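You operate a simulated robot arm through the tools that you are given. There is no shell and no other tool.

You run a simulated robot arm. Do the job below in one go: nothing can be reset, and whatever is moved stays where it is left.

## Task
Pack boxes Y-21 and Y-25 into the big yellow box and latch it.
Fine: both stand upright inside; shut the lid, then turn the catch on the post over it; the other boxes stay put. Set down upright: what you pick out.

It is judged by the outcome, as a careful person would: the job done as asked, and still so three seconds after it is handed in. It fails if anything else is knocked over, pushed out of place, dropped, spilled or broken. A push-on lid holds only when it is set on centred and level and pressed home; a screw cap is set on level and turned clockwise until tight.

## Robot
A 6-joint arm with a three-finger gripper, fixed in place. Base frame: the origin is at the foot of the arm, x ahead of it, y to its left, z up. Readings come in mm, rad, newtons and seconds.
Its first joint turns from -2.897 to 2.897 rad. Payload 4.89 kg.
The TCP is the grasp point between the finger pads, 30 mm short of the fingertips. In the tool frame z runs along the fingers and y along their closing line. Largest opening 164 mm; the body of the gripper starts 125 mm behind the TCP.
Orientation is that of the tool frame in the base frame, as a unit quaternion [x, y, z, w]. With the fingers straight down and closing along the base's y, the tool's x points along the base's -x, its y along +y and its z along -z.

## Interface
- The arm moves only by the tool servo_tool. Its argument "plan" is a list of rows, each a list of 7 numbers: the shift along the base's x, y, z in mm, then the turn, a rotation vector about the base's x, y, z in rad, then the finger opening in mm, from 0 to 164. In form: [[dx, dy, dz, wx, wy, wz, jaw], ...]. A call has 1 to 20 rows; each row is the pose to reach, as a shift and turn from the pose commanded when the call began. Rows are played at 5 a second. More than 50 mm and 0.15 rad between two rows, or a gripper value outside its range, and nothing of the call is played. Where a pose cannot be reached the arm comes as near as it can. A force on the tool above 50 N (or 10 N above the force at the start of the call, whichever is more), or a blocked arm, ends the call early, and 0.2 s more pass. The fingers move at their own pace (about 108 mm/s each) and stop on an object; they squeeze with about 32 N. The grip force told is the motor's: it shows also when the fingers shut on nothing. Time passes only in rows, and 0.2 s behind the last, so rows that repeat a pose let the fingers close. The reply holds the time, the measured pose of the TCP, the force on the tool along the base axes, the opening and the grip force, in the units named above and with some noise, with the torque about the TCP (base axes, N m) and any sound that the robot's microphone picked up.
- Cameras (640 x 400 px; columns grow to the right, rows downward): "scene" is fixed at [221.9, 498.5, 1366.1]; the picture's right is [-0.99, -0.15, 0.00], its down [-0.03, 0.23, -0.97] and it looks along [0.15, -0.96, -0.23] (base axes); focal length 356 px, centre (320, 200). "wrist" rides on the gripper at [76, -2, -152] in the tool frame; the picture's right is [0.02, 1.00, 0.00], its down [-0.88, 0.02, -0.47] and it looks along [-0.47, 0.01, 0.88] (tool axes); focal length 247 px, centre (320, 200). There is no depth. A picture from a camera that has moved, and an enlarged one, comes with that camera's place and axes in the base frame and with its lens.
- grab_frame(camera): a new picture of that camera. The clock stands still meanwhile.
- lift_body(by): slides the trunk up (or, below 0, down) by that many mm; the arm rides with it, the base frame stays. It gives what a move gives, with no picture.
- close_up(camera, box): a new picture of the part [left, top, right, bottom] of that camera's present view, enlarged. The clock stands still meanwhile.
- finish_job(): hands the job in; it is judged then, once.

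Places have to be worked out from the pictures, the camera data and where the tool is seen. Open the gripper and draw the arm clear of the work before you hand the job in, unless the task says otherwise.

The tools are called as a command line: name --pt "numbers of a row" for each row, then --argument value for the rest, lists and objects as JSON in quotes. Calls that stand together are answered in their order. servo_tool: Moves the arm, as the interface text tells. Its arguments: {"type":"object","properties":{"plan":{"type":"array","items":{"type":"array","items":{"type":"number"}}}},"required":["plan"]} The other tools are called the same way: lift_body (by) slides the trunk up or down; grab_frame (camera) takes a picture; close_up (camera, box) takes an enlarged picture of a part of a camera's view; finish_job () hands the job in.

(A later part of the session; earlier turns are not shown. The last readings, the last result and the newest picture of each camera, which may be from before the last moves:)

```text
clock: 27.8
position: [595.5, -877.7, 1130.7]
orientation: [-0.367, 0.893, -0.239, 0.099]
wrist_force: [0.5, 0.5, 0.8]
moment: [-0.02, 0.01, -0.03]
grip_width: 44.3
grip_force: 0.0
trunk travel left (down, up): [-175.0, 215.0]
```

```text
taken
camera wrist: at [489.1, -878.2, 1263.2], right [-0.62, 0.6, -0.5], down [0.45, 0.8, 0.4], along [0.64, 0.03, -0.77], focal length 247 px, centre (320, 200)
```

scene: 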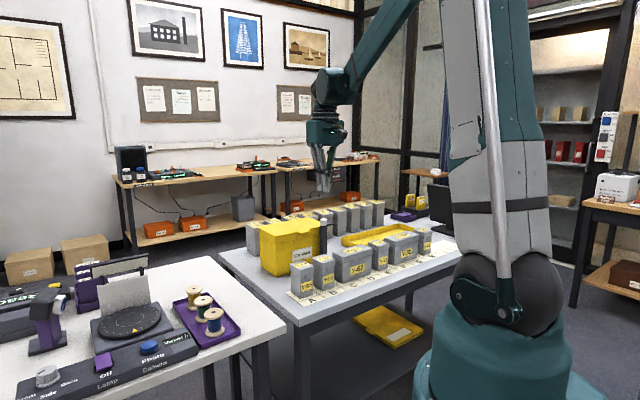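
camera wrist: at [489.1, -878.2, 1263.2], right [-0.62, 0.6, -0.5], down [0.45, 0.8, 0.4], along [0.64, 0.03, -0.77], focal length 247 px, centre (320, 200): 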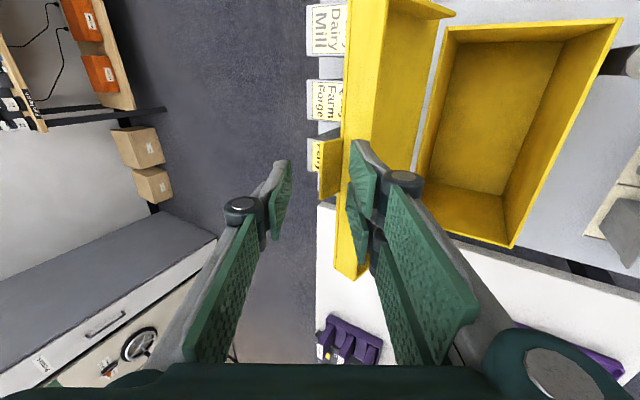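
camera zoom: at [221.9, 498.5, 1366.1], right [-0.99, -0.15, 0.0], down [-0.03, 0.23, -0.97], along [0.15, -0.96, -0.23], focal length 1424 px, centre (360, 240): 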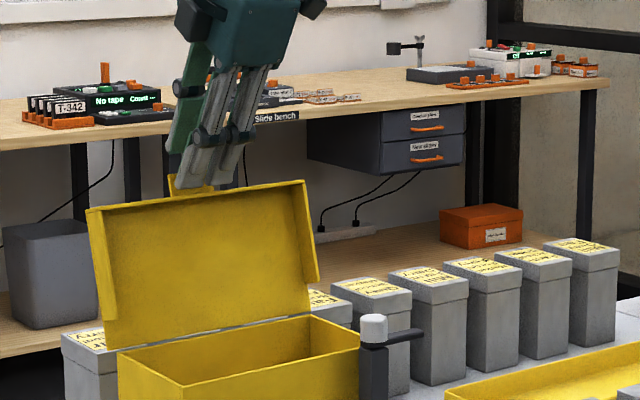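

The lid stays open by itself with the fingers clear of it. I lift away upward, straighten the tool to point down, and travel over to Y-21, opening the jaw to 100 mm.

servo_tool --pt "0 0 20 0 0 0 44" --pt "-8 8 45 0 0 0 44" --pt "-25 25 65 0.09 0.09 0 44" --pt "-55 40 75 0.18 0.18 0 44" --pt "-95 45 75 0.27 0.27 0 60" --pt "-140 45 75 0.37 0.37 0 80" --pt "-185 45 75 0.37 0.37 0 100" --pt "-230 45 75 0.37 0.37 0 100" --pt "-275 45 75 0.37 0.37 0 100" --pt "-320 45 75 0.37 0.37 0 100" --pt "-365 45 75 0.37 0.37 0 100" --pt "-405 44 75 0.37 0.37 0 100" --pt "-405 44 75 0.37 0.37 0 100"

grab_frame --camera "wrist"

grab_frame --camera "scene"

```text
clock: 30.6
position: [189.4, -833.1, 1206.7]
orientation: [-0.38, 0.925, -0.001, 0.001]
wrist_force: [-0.4, -0.3, 0.9]
moment: [0.0, -0.07, 0.02]
grip_width: 100.1
grip_force: 0.1
trunk travel left (down, up): [-175.0, 215.0]
```

```text
taken
camera wrist: at [135.7, -887.6, 1359.6], right [-0.72, 0.7, 0.0], down [0.61, 0.63, 0.47], along [0.33, 0.34, -0.88], focal length 247 px, centre (320, 200)
```

wrist: 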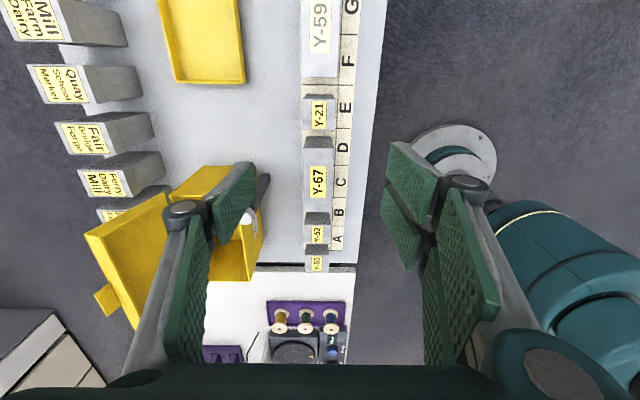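

```text
taken
```

scene: 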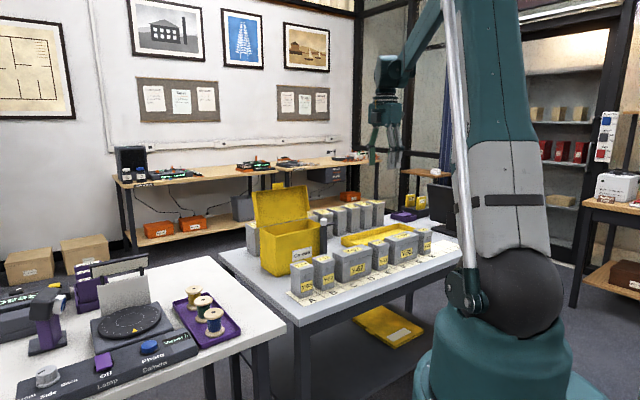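

Lid still open, arm over Y-21 with everything undisturbed. I zoom in to pin down Y-21's exact position and edges.

close_up --camera "wrist" --box '[270, 60, 370, 180]'

close_up --camera "scene" --box '[355, 225, 415, 275]'

```text
3.33 times, centred on (320, 120) of wrist
camera zoom: at [135.7, -887.6, 1359.6], right [-0.72, 0.7, 0.0], down [0.61, 0.63, 0.47], along [0.33, 0.34, -0.88], focal length 823 px, centre (320, 467)
```

zoom: 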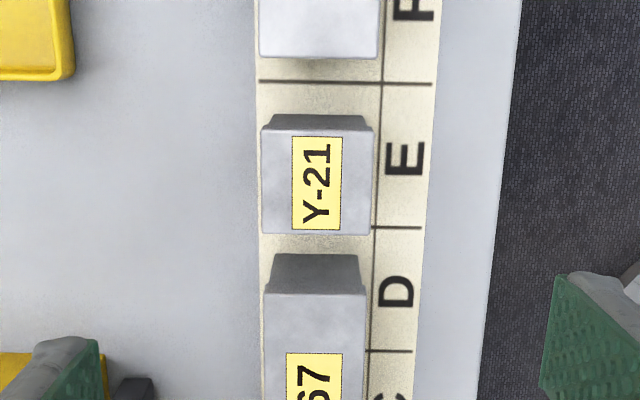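

```text
8.00 times, centred on (385, 250) of scene
camera zoom: at [221.9, 498.5, 1366.1], right [-0.99, -0.15, 0.0], down [-0.03, 0.23, -0.97], along [0.15, -0.96, -0.23], focal length 2849 px, centre (-200, -200)
```

zoom: 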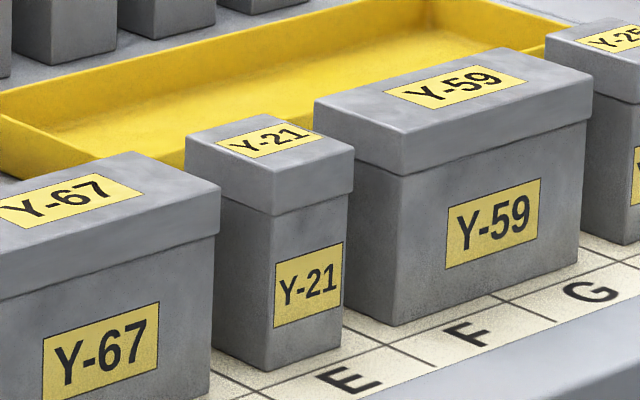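

Y-21 measures about 56 × 61 × 108 mm, centred at e≈−455.5, n≈724 — right under the tool. I descend with the jaw at 100 mm, fingers in front of and behind the box, so that the pads meet its body below the lid band.

servo_tool --pt "0 0 -45 0 0 0 100" --pt "0 0 -90 0 0 0 100" --pt "0 0 -135 0 0 0 100" --pt "0 0 -180 0 0 0 100" --pt "0 0 -225 0 0 0 100" --pt "0 0 -265 0 0 0 100" --pt "0.4 -0.4 -290 0 0 0 100" --pt "0.4 -0.4 -290 0 0 0 100"

grab_frame --camera "wrist"

close_up --camera "scene" --box '[330, 190, 450, 280]'

```text
clock: 32.4
position: [191.6, -833.7, 913.9]
orientation: [-0.38, 0.925, -0.001, 0.001]
wrist_force: [0.6, 0.3, -0.3]
moment: [0.07, 0.01, 0.06]
grip_width: 99.9
grip_force: 0.0
trunk travel left (down, up): [-175.0, 215.0]
```

```text
taken
camera wrist: at [139.1, -888.2, 1067.3], right [-0.72, 0.69, 0.0], down [0.61, 0.63, 0.47], along [0.33, 0.34, -0.88], focal length 247 px, centre (320, 200)
```

wrist: 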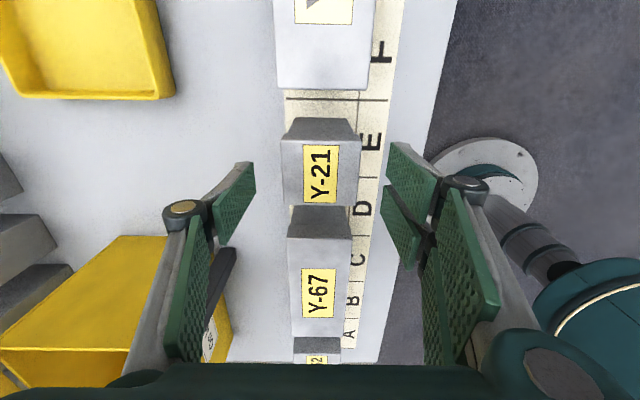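

```text
4.44 times, centred on (390, 235) of scene
camera zoom: at [221.9, 498.5, 1366.1], right [-0.99, -0.15, 0.0], down [-0.03, 0.23, -0.97], along [0.15, -0.96, -0.23], focal length 1583 px, centre (9, 44)
```

zoom: 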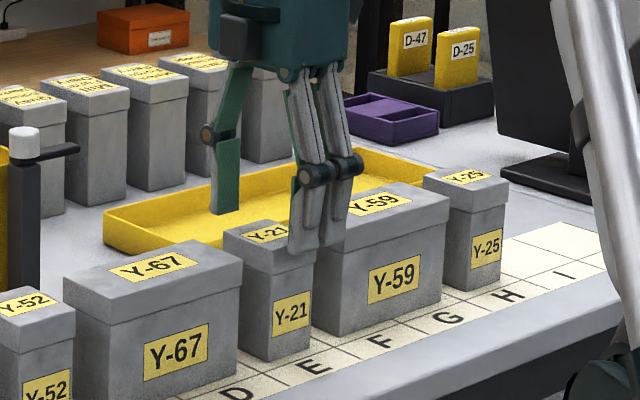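

Y-21's top is centred between the fingers. I lower the last 88 mm and close on it.

servo_tool --pt "0 0 -30 0 0 0 100" --pt "0 0 -60 0 0 0 100" --pt "0 0 -80 0 0 0 100" --pt "0 0 -88 0 0 0 100" --pt "0 0 -88 0 0 0 80" --pt "0 0 -88 0 0 0 66" --pt "0 0 -88 0 0 0 50" --pt "0 0 -88 0 0 0 40" --pt "0 0 -88 0 0 0 40" --pt "0 0 -88 0 0 0 40"

grab_frame --camera "wrist"

close_up --camera "scene" --box '[330, 190, 450, 280]'

```text
clock: 34.6
position: [191.3, -834.1, 828.0]
orientation: [-0.381, 0.925, -0.001, 0.0]
wrist_force: [0.5, 0.6, -0.4]
moment: [0.1, 0.07, 0.0]
grip_width: 58.7
grip_force: 32.2
trunk travel left (down, up): [-175.0, 215.0]
```

```text
taken
camera wrist: at [139.1, -889.0, 980.5], right [-0.72, 0.69, 0.0], down [0.61, 0.63, 0.47], along [0.33, 0.34, -0.88], focal length 247 px, centre (320, 200)
```

wrist: 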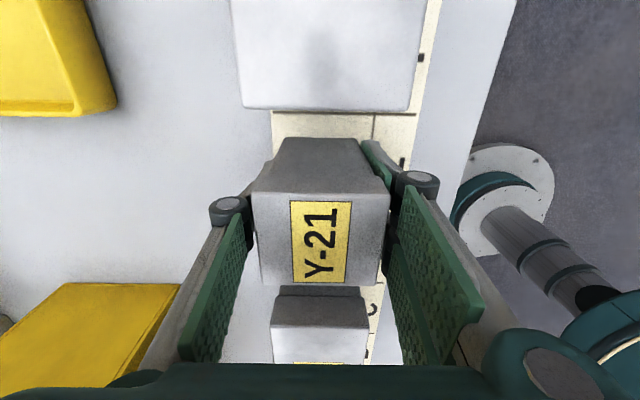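

```text
4.44 times, centred on (390, 235) of scene
camera zoom: at [221.9, 498.5, 1366.1], right [-0.99, -0.15, 0.0], down [-0.03, 0.23, -0.97], along [0.15, -0.96, -0.23], focal length 1583 px, centre (9, 44)
```

zoom: 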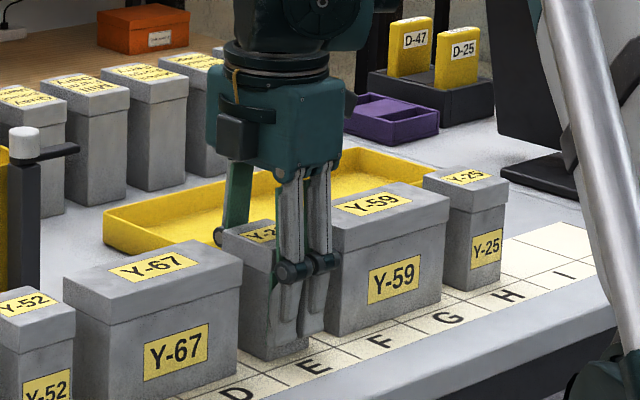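

Y-21 is held firmly (58.7 mm, 32 N). I lift it straight up well clear of everything, then carry it toward the yellow box while turning the tool 90°, so the fingers will open along the box's length.

servo_tool --pt "0 0 15 0 0 0 40" --pt "0 0 45 0 0 0 40" --pt "0 0 90 0 0 0 40" --pt "0 0 135 0 0 0 40" --pt "0 0 180 0 0 0 40" --pt "0 0 225 0 0 0 40" --pt "0 0 240 0 0 0 40" --pt "23 2 245 0 0 -0.131 40" --pt "46 5 245 0 0 -0.262 40" --pt "69 7 245 0 0 -0.392 40" --pt "92 9 245 0 0 -0.523 40" --pt "115 12 245 0 0 -0.654 40" --pt "138 14 245 0 0 -0.784 40" --pt "161 16 245 0 0 -0.915 40" --pt "184 19 245 0 0 -1.046 40" --pt "207 21 245 0 0 -1.176 40" --pt "230 23 245 0 0 -1.307 40" --pt "253 26 245 0 0 -1.437 40" --pt "275 28 245 0 0 -1.567 40" --pt "275 28 245 0 0 -1.567 40"

grab_frame --camera "wrist"

close_up --camera "scene" --box '[230, 130, 430, 290]'

```text
clock: 38.8
position: [467.7, -806.9, 1073.3]
orientation: [0.383, 0.924, -0.001, 0.0]
wrist_force: [0.3, -0.3, -1.9]
moment: [0.0, 0.05, 0.0]
grip_width: 58.6
grip_force: 32.2
trunk travel left (down, up): [-175.0, 215.0]
```

```text
taken
camera wrist: at [413.0, -753.2, 1226.0], right [0.69, 0.72, 0.0], down [0.64, -0.61, 0.47], along [0.34, -0.33, -0.88], focal length 247 px, centre (320, 200)
```

wrist: 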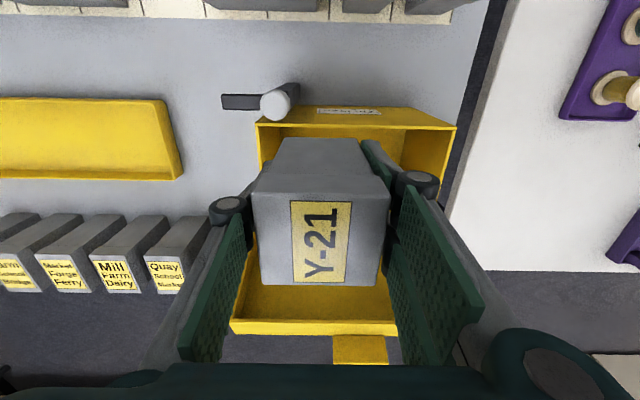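

```text
2.50 times, centred on (330, 210) of scene
camera zoom: at [221.9, 498.5, 1366.1], right [-0.99, -0.15, 0.0], down [-0.03, 0.23, -0.97], along [0.15, -0.96, -0.23], focal length 890 px, centre (295, 175)
```

zoom: 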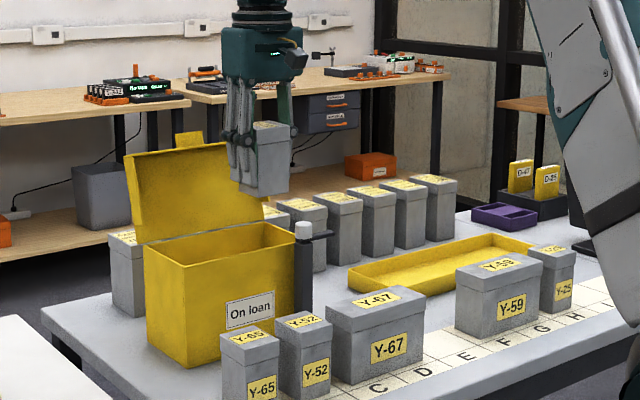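

Y-21 hangs above the box. I zoom in on the box rim in the wrist view to fix the inner walls before lowering.

close_up --camera "wrist" --box '[200, 70, 480, 245]'

close_up --camera "scene" --box '[270, 205, 360, 265]'

```text
2.29 times, centred on (340, 158) of wrist
camera zoom: at [413.0, -753.2, 1226.0], right [0.69, 0.72, 0.0], down [0.64, -0.61, 0.47], along [0.34, -0.33, -0.88], focal length 564 px, centre (274, 297)
```

zoom: 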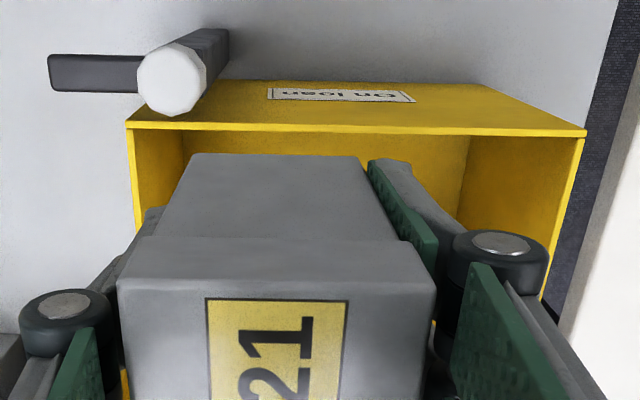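

```text
6.67 times, centred on (315, 235) of scene
camera zoom: at [221.9, 498.5, 1366.1], right [-0.99, -0.15, 0.0], down [-0.03, 0.23, -0.97], along [0.15, -0.96, -0.23], focal length 2374 px, centre (353, -33)
```

zoom: 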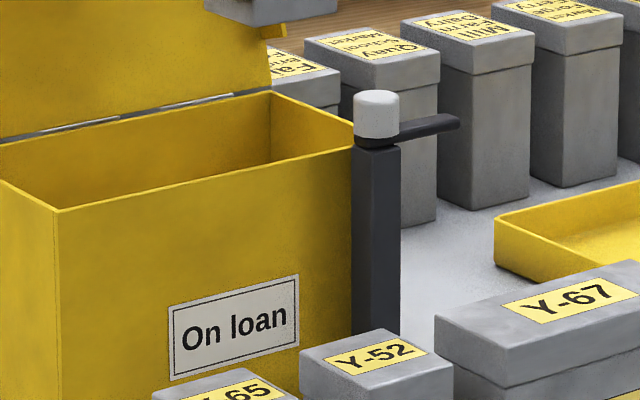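

The inner walls come out at e≈−308…−88 and n from ≈885. I shift Y-21 to e≈−244.5, n≈922 (the H-side half of the box) and lower it to just above the floor.

servo_tool --pt "6 -9 0 0 0 0 40" --pt "11.4 -17.9 0 0 0 0 40" --pt "11.4 -17.9 -40 0 0 0 40" --pt "11.4 -17.9 -80 0 0 0 40" --pt "11.4 -17.9 -115 0 0 0 40" --pt "11.4 -17.9 -115 0 0 0 40"

grab_frame --camera "wrist"

close_up --camera "scene" --box '[240, 150, 380, 260]'

```text
clock: 40.2
position: [476.8, -824.9, 957.0]
orientation: [0.383, 0.924, -0.001, -0.001]
wrist_force: [1.4, -0.3, -3.1]
moment: [0.07, -0.01, -0.01]
grip_width: 58.5
grip_force: 31.9
trunk travel left (down, up): [-175.0, 215.0]
```

```text
taken
camera wrist: at [422.1, -770.9, 1110.2], right [0.69, 0.72, 0.0], down [0.64, -0.61, 0.47], along [0.34, -0.33, -0.88], focal length 247 px, centre (320, 200)
```

wrist: 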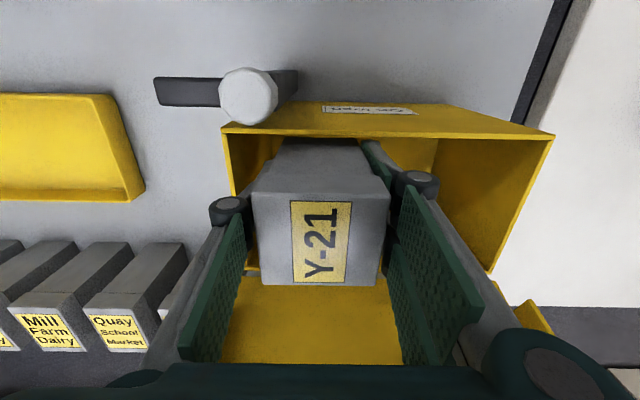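

```text
3.64 times, centred on (310, 205) of scene
camera zoom: at [221.9, 498.5, 1366.1], right [-0.99, -0.15, 0.0], down [-0.03, 0.23, -0.97], along [0.15, -0.96, -0.23], focal length 1295 px, centre (356, 182)
```

zoom: 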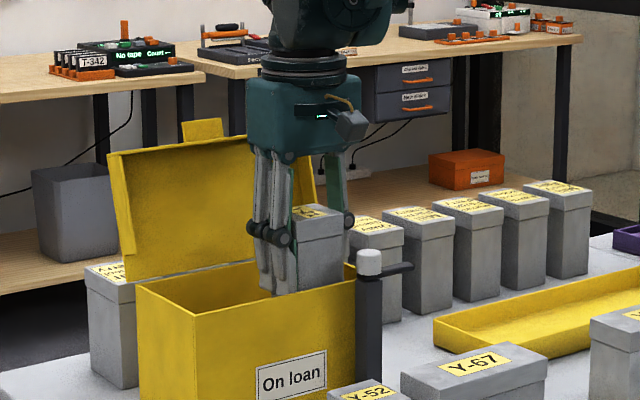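

Y-21 is inside the rim with clearance all round. I nudge 2.5 mm toward the middle and lower to just above the floor.

servo_tool --pt "1.8 1.8 -10 0 0 0 40" --pt "1.8 1.8 -40 0 0 0 40" --pt "1.8 1.8 -70 0 0 0 40" --pt "1.8 1.8 -95 0 0 0 40" --pt "1.8 1.8 -110 0 0 0 40" --pt "1.8 1.8 -116 0 0 0 40" --pt "1.8 1.8 -116 0 0 0 40"

grab_frame --camera "wrist"

close_up --camera "scene" --box '[240, 150, 380, 260]'

```text
clock: 41.8
position: [478.2, -822.9, 841.2]
orientation: [0.383, 0.924, -0.001, -0.001]
wrist_force: [-0.1, 1.0, -2.5]
moment: [0.04, 0.03, -0.01]
grip_width: 58.9
grip_force: 31.8
trunk travel left (down, up): [-175.0, 215.0]
```

```text
taken
camera wrist: at [424.8, -769.3, 993.9], right [0.69, 0.72, 0.0], down [0.64, -0.61, 0.47], along [0.34, -0.33, -0.88], focal length 247 px, centre (320, 200)
```

wrist: 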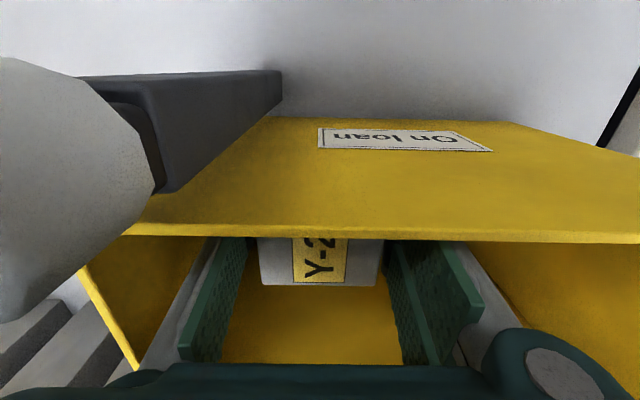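

```text
3.64 times, centred on (310, 205) of scene
camera zoom: at [221.9, 498.5, 1366.1], right [-0.99, -0.15, 0.0], down [-0.03, 0.23, -0.97], along [0.15, -0.96, -0.23], focal length 1295 px, centre (356, 182)
```

zoom: 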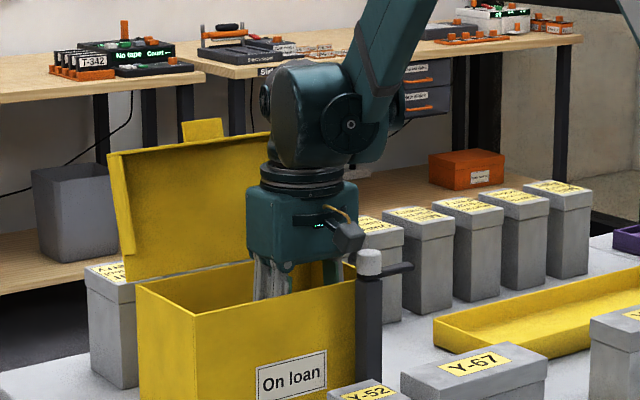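

Still free (force equals the box's weight). I lower in small steps until the box touches the floor.

servo_tool --pt "0 0 -2 0 0 0 40" --pt "0 0 -4 0 0 0 40" --pt "0 0 -6 0 0 0 40" --pt "0 0 -6 0 0 0 40"

```text
clock: 42.8
position: [479.5, -822.2, 835.0]
orientation: [0.383, 0.924, -0.001, 0.0]
wrist_force: [0.3, -0.8, -2.2]
moment: [0.01, -0.02, -0.01]
grip_width: 58.6
grip_force: 31.9
trunk travel left (down, up): [-175.0, 215.0]
```

No contact yet at z=835; I keep lowering a few more millimetres.

servo_tool --pt "0 0 -1 0 0 0 40" --pt "0 0 -2 0 0 0 40" --pt "0 0 -3 0 0 0 40" --pt "0 0 -3 0 0 0 40"

```text
clock: 43.8
position: [479.8, -822.5, 832.9]
orientation: [0.383, 0.924, -0.001, -0.001]
wrist_force: [0.3, 0.1, -0.8]
moment: [0.05, -0.08, 0.01]
grip_width: 58.3
grip_force: 31.9
trunk travel left (down, up): [-175.0, 215.0]
```

The load on the wrist is fading (−2.5 → −0.8 N), so the bottom is about to touch. One or two more millimetres.

servo_tool --pt "0 0 -1 0 0 0 40" --pt "0 0 -1.5 0 0 0 40" --pt "0 0 -1.5 0 0 0 40"

```text
clock: 44.6
position: [479.5, -821.7, 832.2]
orientation: [0.383, 0.924, -0.001, 0.001]
wrist_force: [8.8, -7.5, 26.2]
moment: [0.34, -0.55, -0.21]
grip_width: 59.1
grip_force: 32.2
trunk travel left (down, up): [-175.0, 215.0]
```

The box is seated on the floor (26 N). I relieve the pressure by 1 mm and open the fingers just a little (to 64 mm).

servo_tool --pt "0 0 1 0 0 0 40" --pt "0 0 1 0 0 0 58" --pt "0 0 1 0 0 0 61" --pt "0 0 1 0 0 0 64" --pt "0 0 1 0 0 0 64"

grab_frame --camera "wrist"

```text
clock: 45.8
position: [478.6, -821.1, 831.5]
orientation: [0.383, 0.924, -0.002, 0.001]
wrist_force: [-0.2, 0.3, 0.5]
moment: [-0.01, 0.06, 0.03]
grip_width: 64.0
grip_force: 0.1
trunk travel left (down, up): [-175.0, 215.0]
```

```text
taken
camera wrist: at [424.6, -768.4, 984.5], right [0.69, 0.72, 0.0], down [0.64, -0.61, 0.47], along [0.34, -0.33, -0.88], focal length 247 px, centre (320, 200)
```

wrist: 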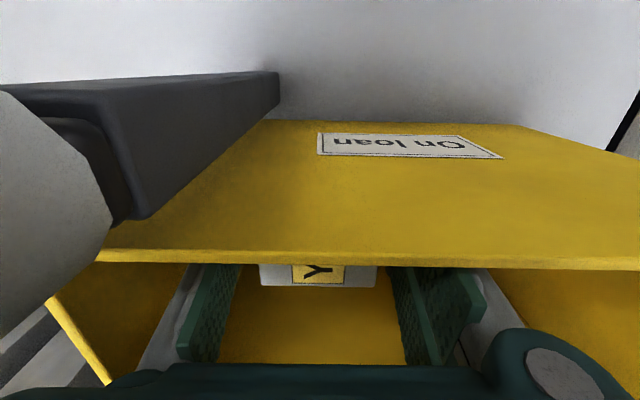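

Released with no residual force. I raise straight up out of the box and look at Y-21 standing inside.

servo_tool --pt "0 0 10 0 0 0 64" --pt "0 0 30 0 0 0 64" --pt "0 0 60 0 0 0 64" --pt "0 0 100 0 0 0 64" --pt "0 0 145 0 0 0 64" --pt "0 0 190 0 0 0 64" --pt "0 0 235 0 0 0 64" --pt "0 0 280 0 0 0 64" --pt "0 0 300 0 0 0 64" --pt "0 0 300 0 0 0 64"

grab_frame --camera "wrist"

close_up --camera "scene" --box '[240, 170, 380, 270]'

```text
clock: 48.0
position: [477.6, -820.5, 1132.2]
orientation: [0.383, 0.924, -0.001, 0.001]
wrist_force: [-0.5, 0.1, -0.2]
moment: [-0.03, -0.05, 0.0]
grip_width: 64.2
grip_force: 0.1
trunk travel left (down, up): [-175.0, 215.0]
```

```text
taken
camera wrist: at [423.6, -766.0, 1284.1], right [0.69, 0.72, 0.0], down [0.64, -0.61, 0.47], along [0.34, -0.33, -0.88], focal length 247 px, centre (320, 200)
```

wrist: 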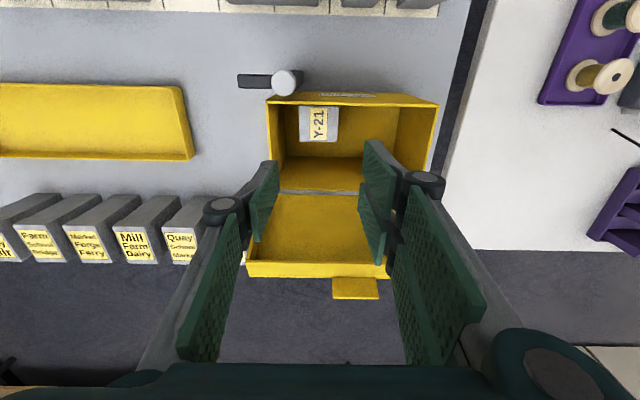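

```text
4.00 times, centred on (310, 220) of scene
camera zoom: at [221.9, 498.5, 1366.1], right [-0.99, -0.15, 0.0], down [-0.03, 0.23, -0.97], along [0.15, -0.96, -0.23], focal length 1424 px, centre (360, 120)
```

zoom: 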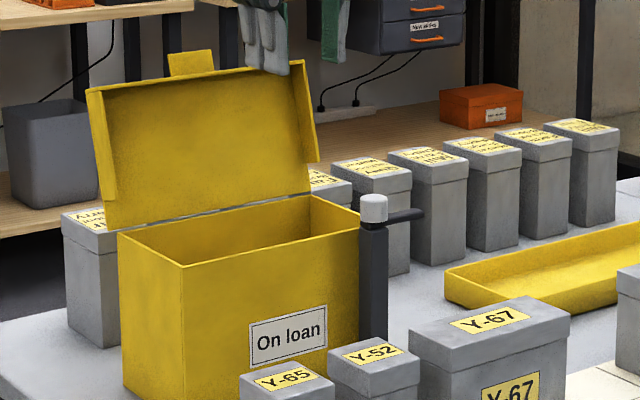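

Y-21 stands upright inside. I zoom in to measure exactly where it stands, to plan room for Y-25.

close_up --camera "wrist" --box '[250, 80, 450, 200]'

```text
3.20 times, centred on (350, 140) of wrist
camera zoom: at [423.6, -766.0, 1284.1], right [0.69, 0.72, 0.0], down [0.64, -0.61, 0.47], along [0.34, -0.33, -0.88], focal length 790 px, centre (224, 392)
```

zoom: 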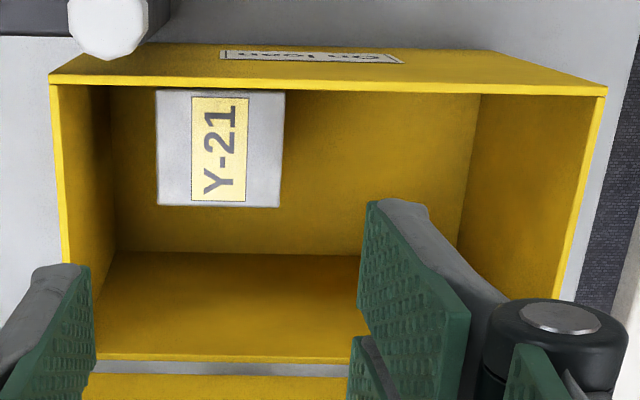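

Y-21 stands at e −273…−212 inside. Y-25 at cell H is about 1025 mm from the base axis — beyond the straight-down reach — so I'll grasp it with the tool tilted along the row, set it down upright on free table nearer by, and regrasp it vertically. First I swing back toward the row.

servo_tool --pt "-25 -7 0 0 0 0.131 70" --pt "-55 -14 0 0 0 0.262 80" --pt "-85 -21 0 0 0 0.393 90" --pt "-115 -28 0 0 0 0.524 90" --pt "-147 -35 0 0 0 0.655 90" --pt "-180 -43 0 0 0 0.786 90" --pt "-214 -51 0 0 0 0.917 90" --pt "-250 -60 0 0 0 1.048 90" --pt "-287 -69 0 0 0 1.179 90" --pt "-324 -78 0 0 0 1.31 90" --pt "-361 -87 0 0 0 1.441 90" --pt "-361 -87 0 0 0 1.571 90" --pt "-361 -87 0 0 0 1.571 90"

grab_frame --camera "wrist"

```text
clock: 50.8
position: [117.4, -910.6, 1132.1]
orientation: [-0.383, 0.924, -0.001, 0.0]
wrist_force: [0.0, -0.4, -0.5]
moment: [0.0, -0.06, -0.03]
grip_width: 90.1
grip_force: 0.1
trunk travel left (down, up): [-175.0, 215.0]
```

```text
taken
camera wrist: at [65.3, -964.7, 1284.7], right [-0.72, 0.69, 0.0], down [0.61, 0.64, 0.47], along [0.33, 0.34, -0.88], focal length 247 px, centre (320, 200)
```

wrist: 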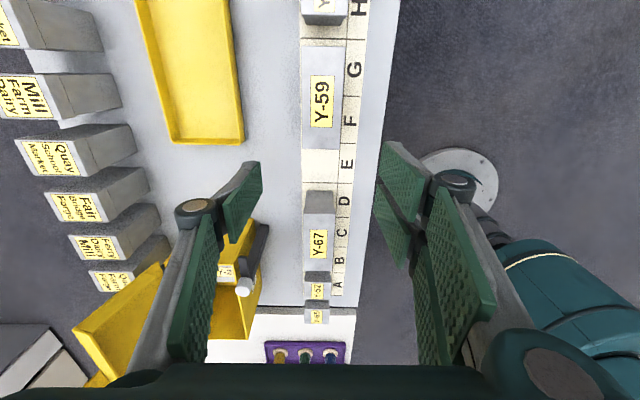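

Good, aligned with the row. Now I move further along toward Y-25 while tilting the tool 22° outward along the row.

servo_tool --pt "-19 -18 -26 -0.0543 0.0543 0 90" --pt "-37 -36 -53 -0.1086 0.1086 0 90" --pt "-56 -54 -79 -0.1629 0.1629 0 90" --pt "-75 -71 -106 -0.2172 0.2172 0 90" --pt "-93 -89 -132 -0.2715 0.2715 0 90" --pt "-93 -89 -132 -0.2715 0.2715 0 90"

grab_frame --camera "wrist"

grab_frame --camera "scene"

```text
clock: 52.2
position: [24.2, -998.8, 999.3]
orientation: [-0.375, 0.907, -0.073, -0.176]
wrist_force: [0.7, -0.5, -0.3]
moment: [0.01, -0.01, 0.0]
grip_width: 90.2
grip_force: 0.0
trunk travel left (down, up): [-175.0, 215.0]
```

```text
taken
camera wrist: at [17.2, -1008.4, 1169.7], right [-0.72, 0.69, 0.01], down [0.69, 0.72, 0.11], along [0.07, 0.08, -0.99], focal length 247 px, centre (320, 200)
```

wrist: 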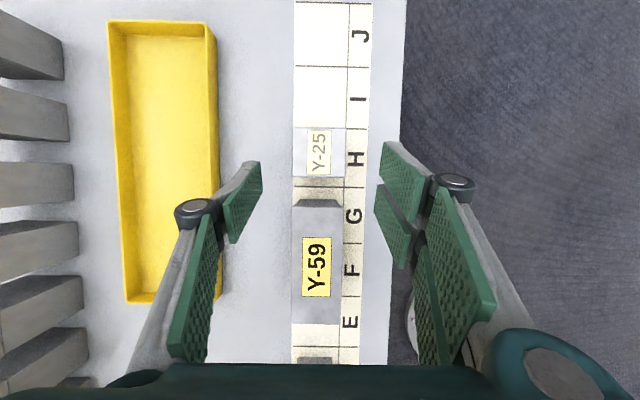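

```text
taken
```

scene: 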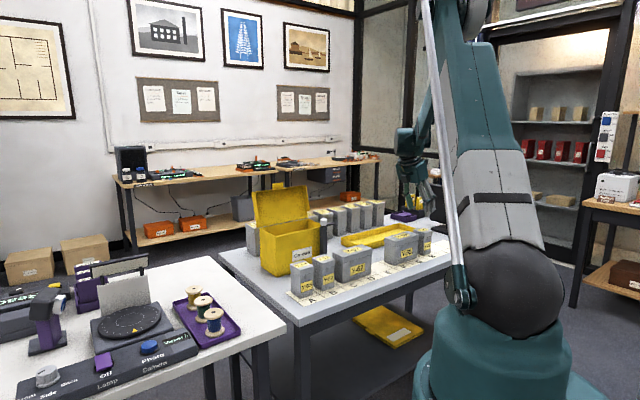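

The tilted pose is reached exactly. I zoom in on Y-25 to locate it.

close_up --camera "wrist" --box '[270, 100, 390, 220]'

```text
3.33 times, centred on (330, 160) of wrist
camera zoom: at [17.2, -1008.4, 1169.7], right [-0.72, 0.69, 0.01], down [0.69, 0.72, 0.11], along [0.07, 0.08, -0.99], focal length 823 px, centre (287, 333)
```

zoom: 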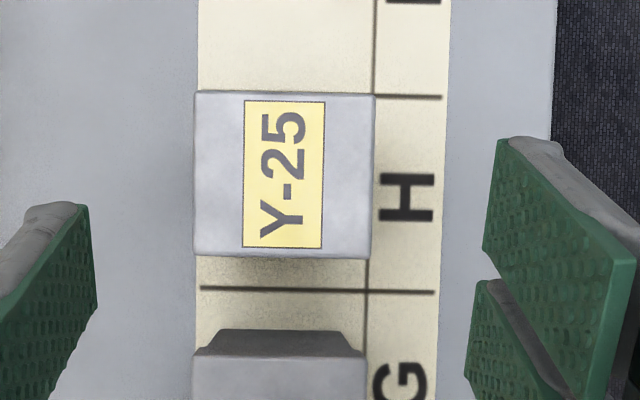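

Y-25 sits at e≈−725, n≈727 (55 × 61 mm top). I move over it and descend with the tilted, open fingers in front of and behind it.

servo_tool --pt "-12 -14 -10 0 0 0 90" --pt "-22.8 -27.9 -20 0 0 0 90" --pt "-22.8 -27.9 -60 0 0 0 90" --pt "-22.8 -27.9 -100 0 0 0 90" --pt "-22.8 -27.9 -130 0 0 0 90" --pt "-22.8 -27.9 -130 0 0 0 90"

grab_frame --camera "wrist"

close_up --camera "scene" --box '[360, 180, 470, 280]'

```text
clock: 53.6
position: [0.8, -1027.3, 868.6]
orientation: [-0.375, 0.907, -0.074, -0.176]
wrist_force: [-0.1, -0.7, -1.0]
moment: [0.05, 0.04, -0.01]
grip_width: 90.1
grip_force: 0.1
trunk travel left (down, up): [-175.0, 215.0]
```

```text
taken
camera wrist: at [-6.5, -1037.0, 1038.7], right [-0.72, 0.69, 0.01], down [0.69, 0.72, 0.11], along [0.07, 0.08, -0.99], focal length 247 px, centre (320, 200)
```

wrist: 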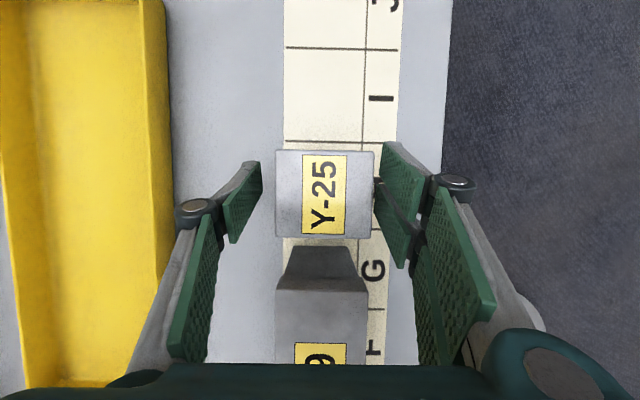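

```text
4.00 times, centred on (415, 230) of scene
camera zoom: at [221.9, 498.5, 1366.1], right [-0.99, -0.15, 0.0], down [-0.03, 0.23, -0.97], along [0.15, -0.96, -0.23], focal length 1424 px, centre (-60, 80)
```

zoom: 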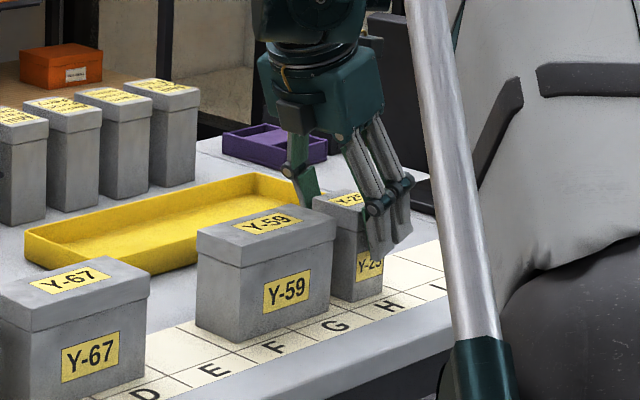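

The fingers straddle Y-25. I correct 2 mm sideways, lower the last 40 mm and close.

servo_tool --pt "-1.4 1.4 -15 0 0 0 90" --pt "-1.4 1.4 -30 0 0 0 90" --pt "-1.4 1.4 -40 0 0 0 90" --pt "-1.4 1.4 -40 0 0 0 74" --pt "-1.4 1.4 -40 0 0 0 66" --pt "-1.4 1.4 -40 0 0 0 56" --pt "-1.4 1.4 -40 0 0 0 40" --pt "-1.4 1.4 -40 0 0 0 40" --pt "-1.4 1.4 -40 0 0 0 40"

grab_frame --camera "wrist"

close_up --camera "scene" --box '[360, 180, 470, 280]'

```text
clock: 55.6
position: [2.0, -1024.2, 827.7]
orientation: [-0.376, 0.907, -0.074, -0.176]
wrist_force: [-1.1, 0.2, 1.8]
moment: [0.12, 0.15, 0.0]
grip_width: 58.7
grip_force: 32.3
trunk travel left (down, up): [-175.0, 215.0]
```

```text
taken
camera wrist: at [-6.1, -1035.6, 999.1], right [-0.72, 0.69, 0.01], down [0.69, 0.72, 0.11], along [0.07, 0.08, -0.99], focal length 247 px, centre (320, 200)
```

wrist: 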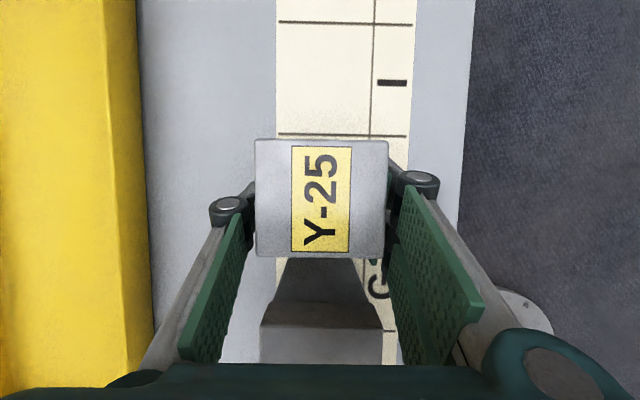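

```text
4.00 times, centred on (415, 230) of scene
camera zoom: at [221.9, 498.5, 1366.1], right [-0.99, -0.15, 0.0], down [-0.03, 0.23, -0.97], along [0.15, -0.96, -0.23], focal length 1424 px, centre (-60, 80)
```

zoom: 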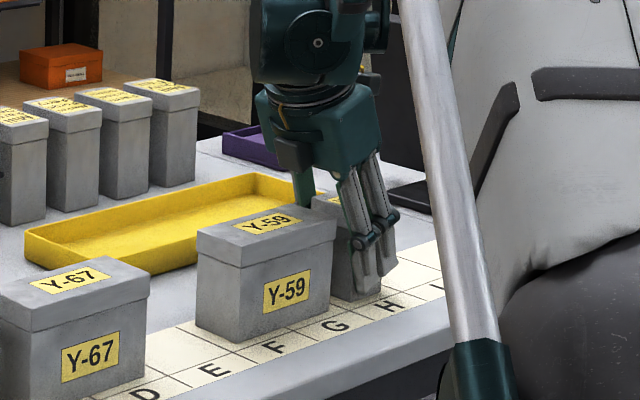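

Y-25 is held (58.7 mm). I lift it straight up, then carry it to a free patch of table near cell E behind the row.

servo_tool --pt "0 0 8 0 0 0 40" --pt "0 0 25 0 0 0 40" --pt "0 0 60 0 0 0 40" --pt "0 0 105 0 0 0 40" --pt "0 0 150 0 0 0 40" --pt "2 1 175 0 0 0 40" --pt "30 17 178 0 0 0 40" --pt "65 36 178 0 0 0 40" --pt "105 59 178 0 0 0 40" --pt "145 81 178 0 0 0 40" --pt "185 103 178 0 0 0 40" --pt "218 122 178 0 0 0 40" --pt "238.4 133.3 178 0 0 0 40" --pt "238.4 133.3 178 0 0 0 40"

grab_frame --camera "wrist"

close_up --camera "scene" --box '[300, 160, 460, 280]'

```text
clock: 58.6
position: [241.6, -889.1, 1006.6]
orientation: [-0.377, 0.907, -0.074, -0.175]
wrist_force: [0.4, 1.0, -2.7]
moment: [-0.01, 0.01, 0.01]
grip_width: 58.6
grip_force: 32.3
trunk travel left (down, up): [-175.0, 215.0]
```

```text
taken
camera wrist: at [232.6, -899.3, 1176.8], right [-0.72, 0.69, 0.01], down [0.69, 0.72, 0.11], along [0.07, 0.08, -0.99], focal length 247 px, centre (320, 200)
```

wrist: 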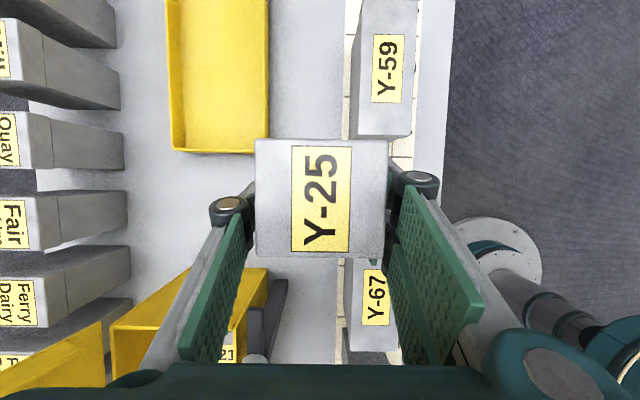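

```text
3.33 times, centred on (380, 220) of scene
camera zoom: at [221.9, 498.5, 1366.1], right [-0.99, -0.15, 0.0], down [-0.03, 0.23, -0.97], along [0.15, -0.96, -0.23], focal length 1187 px, centre (120, 133)
```

zoom: 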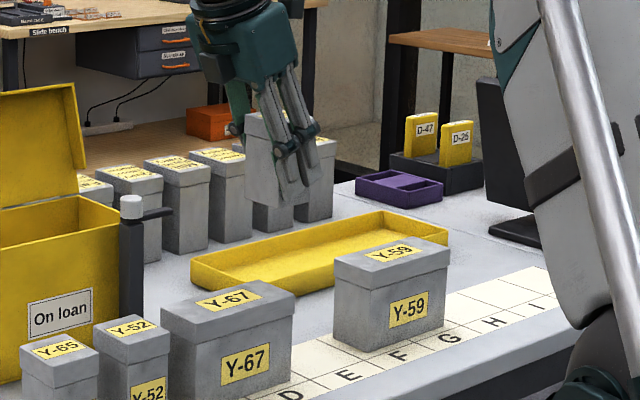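

Clear space below (tray corner is at e≈−502, n≥878). I lower Y-25 to the table here.

servo_tool --pt "0 0 -40 0 0 0 40" --pt "0 0 -80 0 0 0 40" --pt "0 0 -120 0 0 0 40" --pt "0 0 -150 0 0 0 40" --pt "0 0 -165 0 0 0 40" --pt "0 0 -172 0 0 0 40" --pt "0 0 -175 0 0 0 40" --pt "0 0 -175 0 0 0 40"

```text
clock: 60.4
position: [239.2, -891.7, 832.0]
orientation: [-0.376, 0.907, -0.075, -0.177]
wrist_force: [-0.2, -0.4, -1.9]
moment: [-0.02, -0.01, -0.02]
grip_width: 58.6
grip_force: 31.9
trunk travel left (down, up): [-175.0, 215.0]
```

Still hanging at z=832; I lower the last few millimetres to touch.

servo_tool --pt "0 0 -1.5 0 0 0 40" --pt "0 0 -3 0 0 0 40" --pt "0 0 -3.5 0 0 0 40" --pt "0 0 -3.5 0 0 0 40"

```text
clock: 61.4
position: [239.2, -891.4, 829.2]
orientation: [-0.376, 0.907, -0.073, -0.176]
wrist_force: [-0.2, -0.5, -1.5]
moment: [0.01, -0.01, 0.0]
grip_width: 58.3
grip_force: 32.4
trunk travel left (down, up): [-175.0, 215.0]
```

servo_tool --pt "0 0 -1 0 0 0 40" --pt "0 0 -1.5 0 0 0 40" --pt "0 0 -1.5 0 0 0 40"

```text
clock: 62.2
position: [238.5, -890.9, 828.4]
orientation: [-0.376, 0.906, -0.075, -0.177]
wrist_force: [6.2, -4.9, 19.5]
moment: [0.28, 0.08, -0.04]
grip_width: 58.8
grip_force: 32.2
trunk travel left (down, up): [-175.0, 215.0]
```

Y-25 has touched the table (19.5 N). I relieve slightly and open the fingers, then check it stands.

servo_tool --pt "0 0 1 0 0 0 50" --pt "0 0 1 0 0 0 60" --pt "0 0 1 0 0 0 70" --pt "0 0 1 0 0 0 84" --pt "0 0 1 0 0 0 84"

grab_frame --camera "wrist"

close_up --camera "scene" --box '[300, 160, 460, 280]'

```text
clock: 63.4
position: [237.9, -891.4, 828.5]
orientation: [-0.376, 0.907, -0.075, -0.176]
wrist_force: [-0.1, -0.4, 0.6]
moment: [-0.02, -0.02, -0.02]
grip_width: 84.0
grip_force: 0.2
trunk travel left (down, up): [-175.0, 215.0]
```

```text
taken
camera wrist: at [231.1, -901.1, 998.8], right [-0.72, 0.69, 0.01], down [0.69, 0.72, 0.11], along [0.07, 0.08, -0.99], focal length 247 px, centre (320, 200)
```

wrist: 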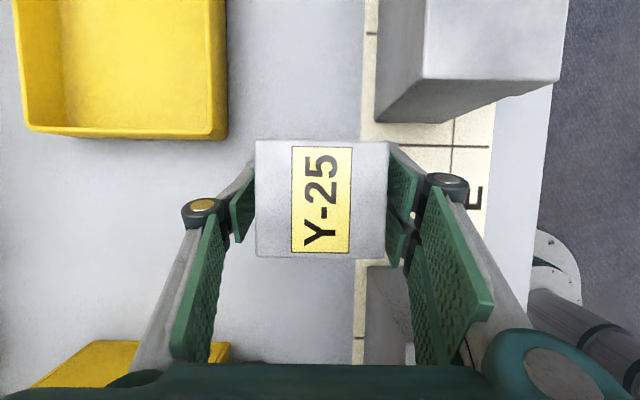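

```text
3.33 times, centred on (380, 220) of scene
camera zoom: at [221.9, 498.5, 1366.1], right [-0.99, -0.15, 0.0], down [-0.03, 0.23, -0.97], along [0.15, -0.96, -0.23], focal length 1187 px, centre (120, 133)
```

zoom: 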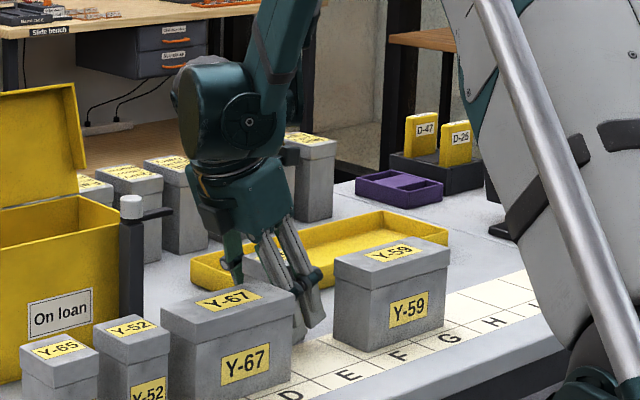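

Y-25 stands upright on its own. I raise clear of it and straighten the tool to vertical above it.

servo_tool --pt "0 0 15 0 0 0 90" --pt "0 0 45 0 0 0 90" --pt "0 0 85 0 0 0 90" --pt "0 0 125 0 0 0 90" --pt "0 0 165 0 0 0 90" --pt "0 0 190 0.068 -0.068 0 90" --pt "0 0 200 0.136 -0.136 0 90" --pt "0 0 200 0.204 -0.204 0 90" --pt "0 0 200 0.2715 -0.2715 0 90" --pt "0 0 200 0.2715 -0.2715 0 90"

grab_frame --camera "wrist"

close_up --camera "wrist" --box '[260, 80, 400, 220]'

close_up --camera "scene" --box '[300, 160, 460, 280]'

```text
clock: 65.6
position: [240.1, -891.3, 1028.3]
orientation: [-0.382, 0.924, -0.001, 0.0]
wrist_force: [-0.1, -1.0, 0.1]
moment: [0.03, 0.02, 0.01]
grip_width: 89.9
grip_force: 0.1
trunk travel left (down, up): [-175.0, 215.0]
```

```text
taken
camera wrist: at [187.5, -945.5, 1181.0], right [-0.72, 0.69, 0.0], down [0.61, 0.64, 0.47], along [0.33, 0.34, -0.88], focal length 247 px, centre (320, 200)
```

wrist: 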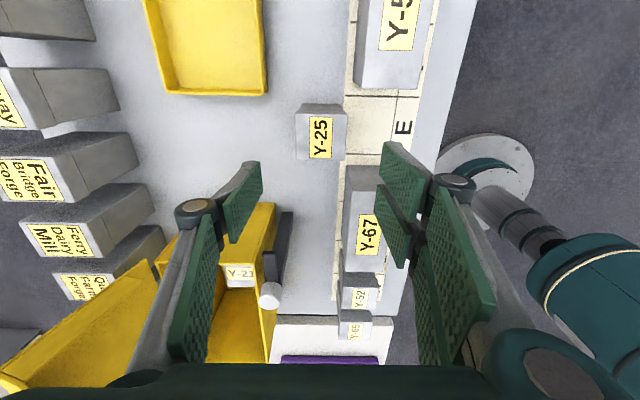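

```text
2.86 times, centred on (330, 150) of wrist
camera zoom: at [187.5, -945.5, 1181.0], right [-0.72, 0.69, 0.0], down [0.61, 0.64, 0.47], along [0.33, 0.34, -0.88], focal length 706 px, centre (291, 343)
```

zoom: 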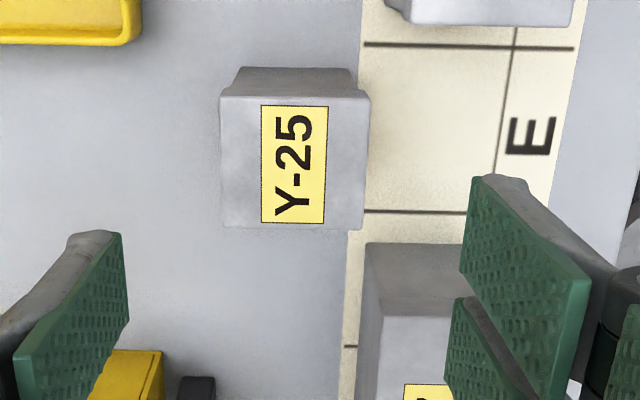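

```text
3.33 times, centred on (380, 220) of scene
camera zoom: at [221.9, 498.5, 1366.1], right [-0.99, -0.15, 0.0], down [-0.03, 0.23, -0.97], along [0.15, -0.96, -0.23], focal length 1187 px, centre (120, 133)
```

zoom: 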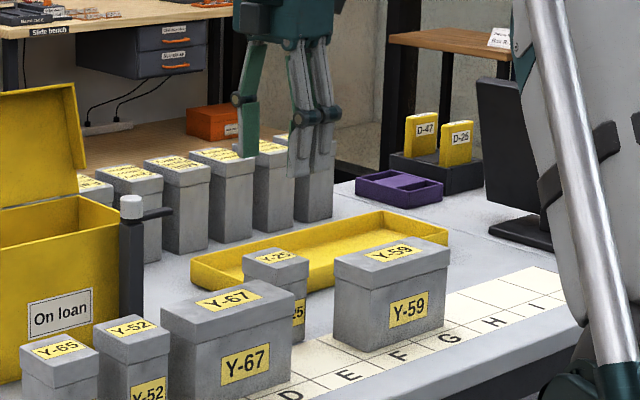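

Y-25 is upright at e≈−462, n≈798. I descend vertically over it and grip it.

servo_tool --pt "-2 0 -40 0 0 0 90" --pt "-2 0 -80 0 0 0 90" --pt "-2 0 -120 0 0 0 90" --pt "-2 0 -160 0 0 0 90" --pt "-2 0 -190 0 0 0 90" --pt "-2 0 -200 0 0 0 90" --pt "-2 0 -200 0 0 0 74" --pt "-2 0 -200 0 0 0 66" --pt "-2 0 -200 0 0 0 54" --pt "-2 0 -200 0 0 0 40" --pt "-2 0 -200 0 0 0 40" --pt "-2 0 -200 0 0 0 40"

grab_frame --camera "wrist"

```text
clock: 68.2
position: [237.7, -890.8, 829.6]
orientation: [-0.383, 0.924, -0.001, 0.0]
wrist_force: [-0.5, 0.7, 0.3]
moment: [0.04, 0.06, 0.0]
grip_width: 58.9
grip_force: 32.0
trunk travel left (down, up): [-175.0, 215.0]
```

```text
taken
camera wrist: at [185.9, -945.7, 981.6], right [-0.72, 0.69, 0.0], down [0.61, 0.64, 0.47], along [0.33, 0.34, -0.88], focal length 247 px, centre (320, 200)
```

wrist: 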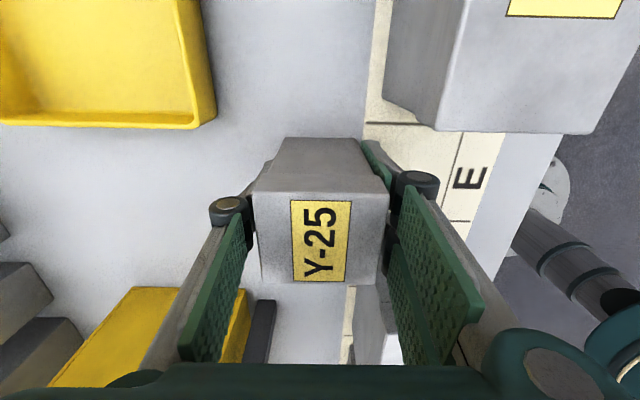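

Held firmly again. I lift it high, carry it over the yellow box's A-side half and turn the tool 90° on the way, as before.

servo_tool --pt "0 0 15 0 0 0 40" --pt "0 0 45 0 0 0 40" --pt "0 0 90 0 0 0 40" --pt "0 0 135 0 0 0 40" --pt "0 0 180 0 0 0 40" --pt "0 0 225 0 0 0 40" --pt "0 0 245 0 0 0 40" --pt "24.7 12.1 248 0 0 -0.131 40" --pt "49.4 24.2 248 0 0 -0.262 40" --pt "74.1 36.3 248 0 0 -0.392 40" --pt "98.8 48.4 248 0 0 -0.523 40" --pt "123.5 60.5 248 0 0 -0.654 40" --pt "148.2 72.6 248 0 0 -0.784 40" --pt "172.9 84.7 248 0 0 -0.915 40" --pt "197.6 96.8 248 0 0 -1.046 40" --pt "222.3 108.9 248 0 0 -1.176 40" --pt "247 121 248 0 0 -1.307 40" --pt "271.7 133.1 248 0 0 -1.437 40" --pt "296.5 145.2 248 0 0 -1.569 40" --pt "296.5 145.2 248 0 0 -1.569 40"

grab_frame --camera "wrist"

close_up --camera "scene" --box '[230, 130, 430, 290]'

```text
clock: 72.4
position: [534.3, -745.7, 1078.1]
orientation: [0.383, 0.924, -0.001, 0.0]
wrist_force: [0.9, 0.1, -2.6]
moment: [0.01, 0.03, -0.01]
grip_width: 58.6
grip_force: 32.1
trunk travel left (down, up): [-175.0, 215.0]
```

```text
taken
camera wrist: at [480.1, -691.6, 1230.2], right [0.69, 0.72, 0.0], down [0.64, -0.61, 0.47], along [0.34, -0.33, -0.88], focal length 247 px, centre (320, 200)
```

wrist: 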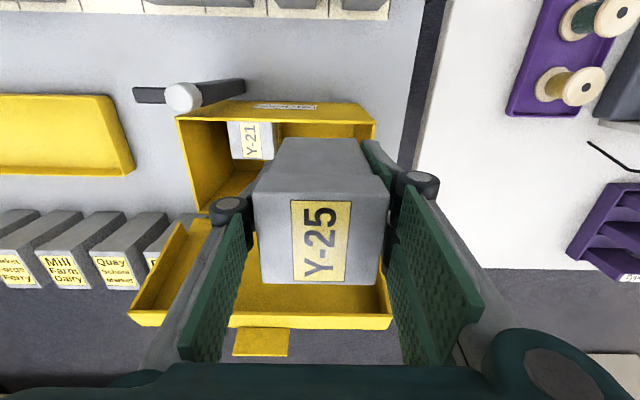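

```text
2.50 times, centred on (330, 210) of scene
camera zoom: at [221.9, 498.5, 1366.1], right [-0.99, -0.15, 0.0], down [-0.03, 0.23, -0.97], along [0.15, -0.96, -0.23], focal length 890 px, centre (295, 175)
```

zoom: 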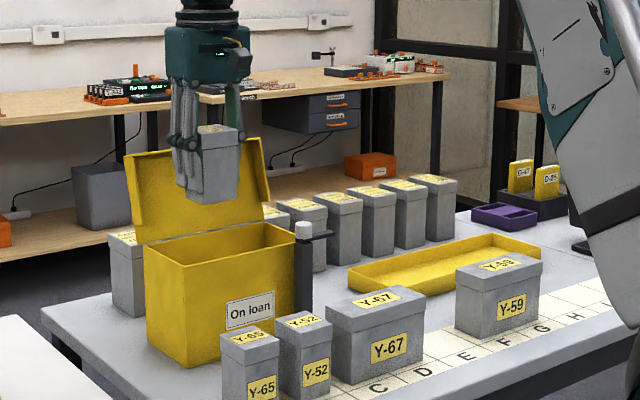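

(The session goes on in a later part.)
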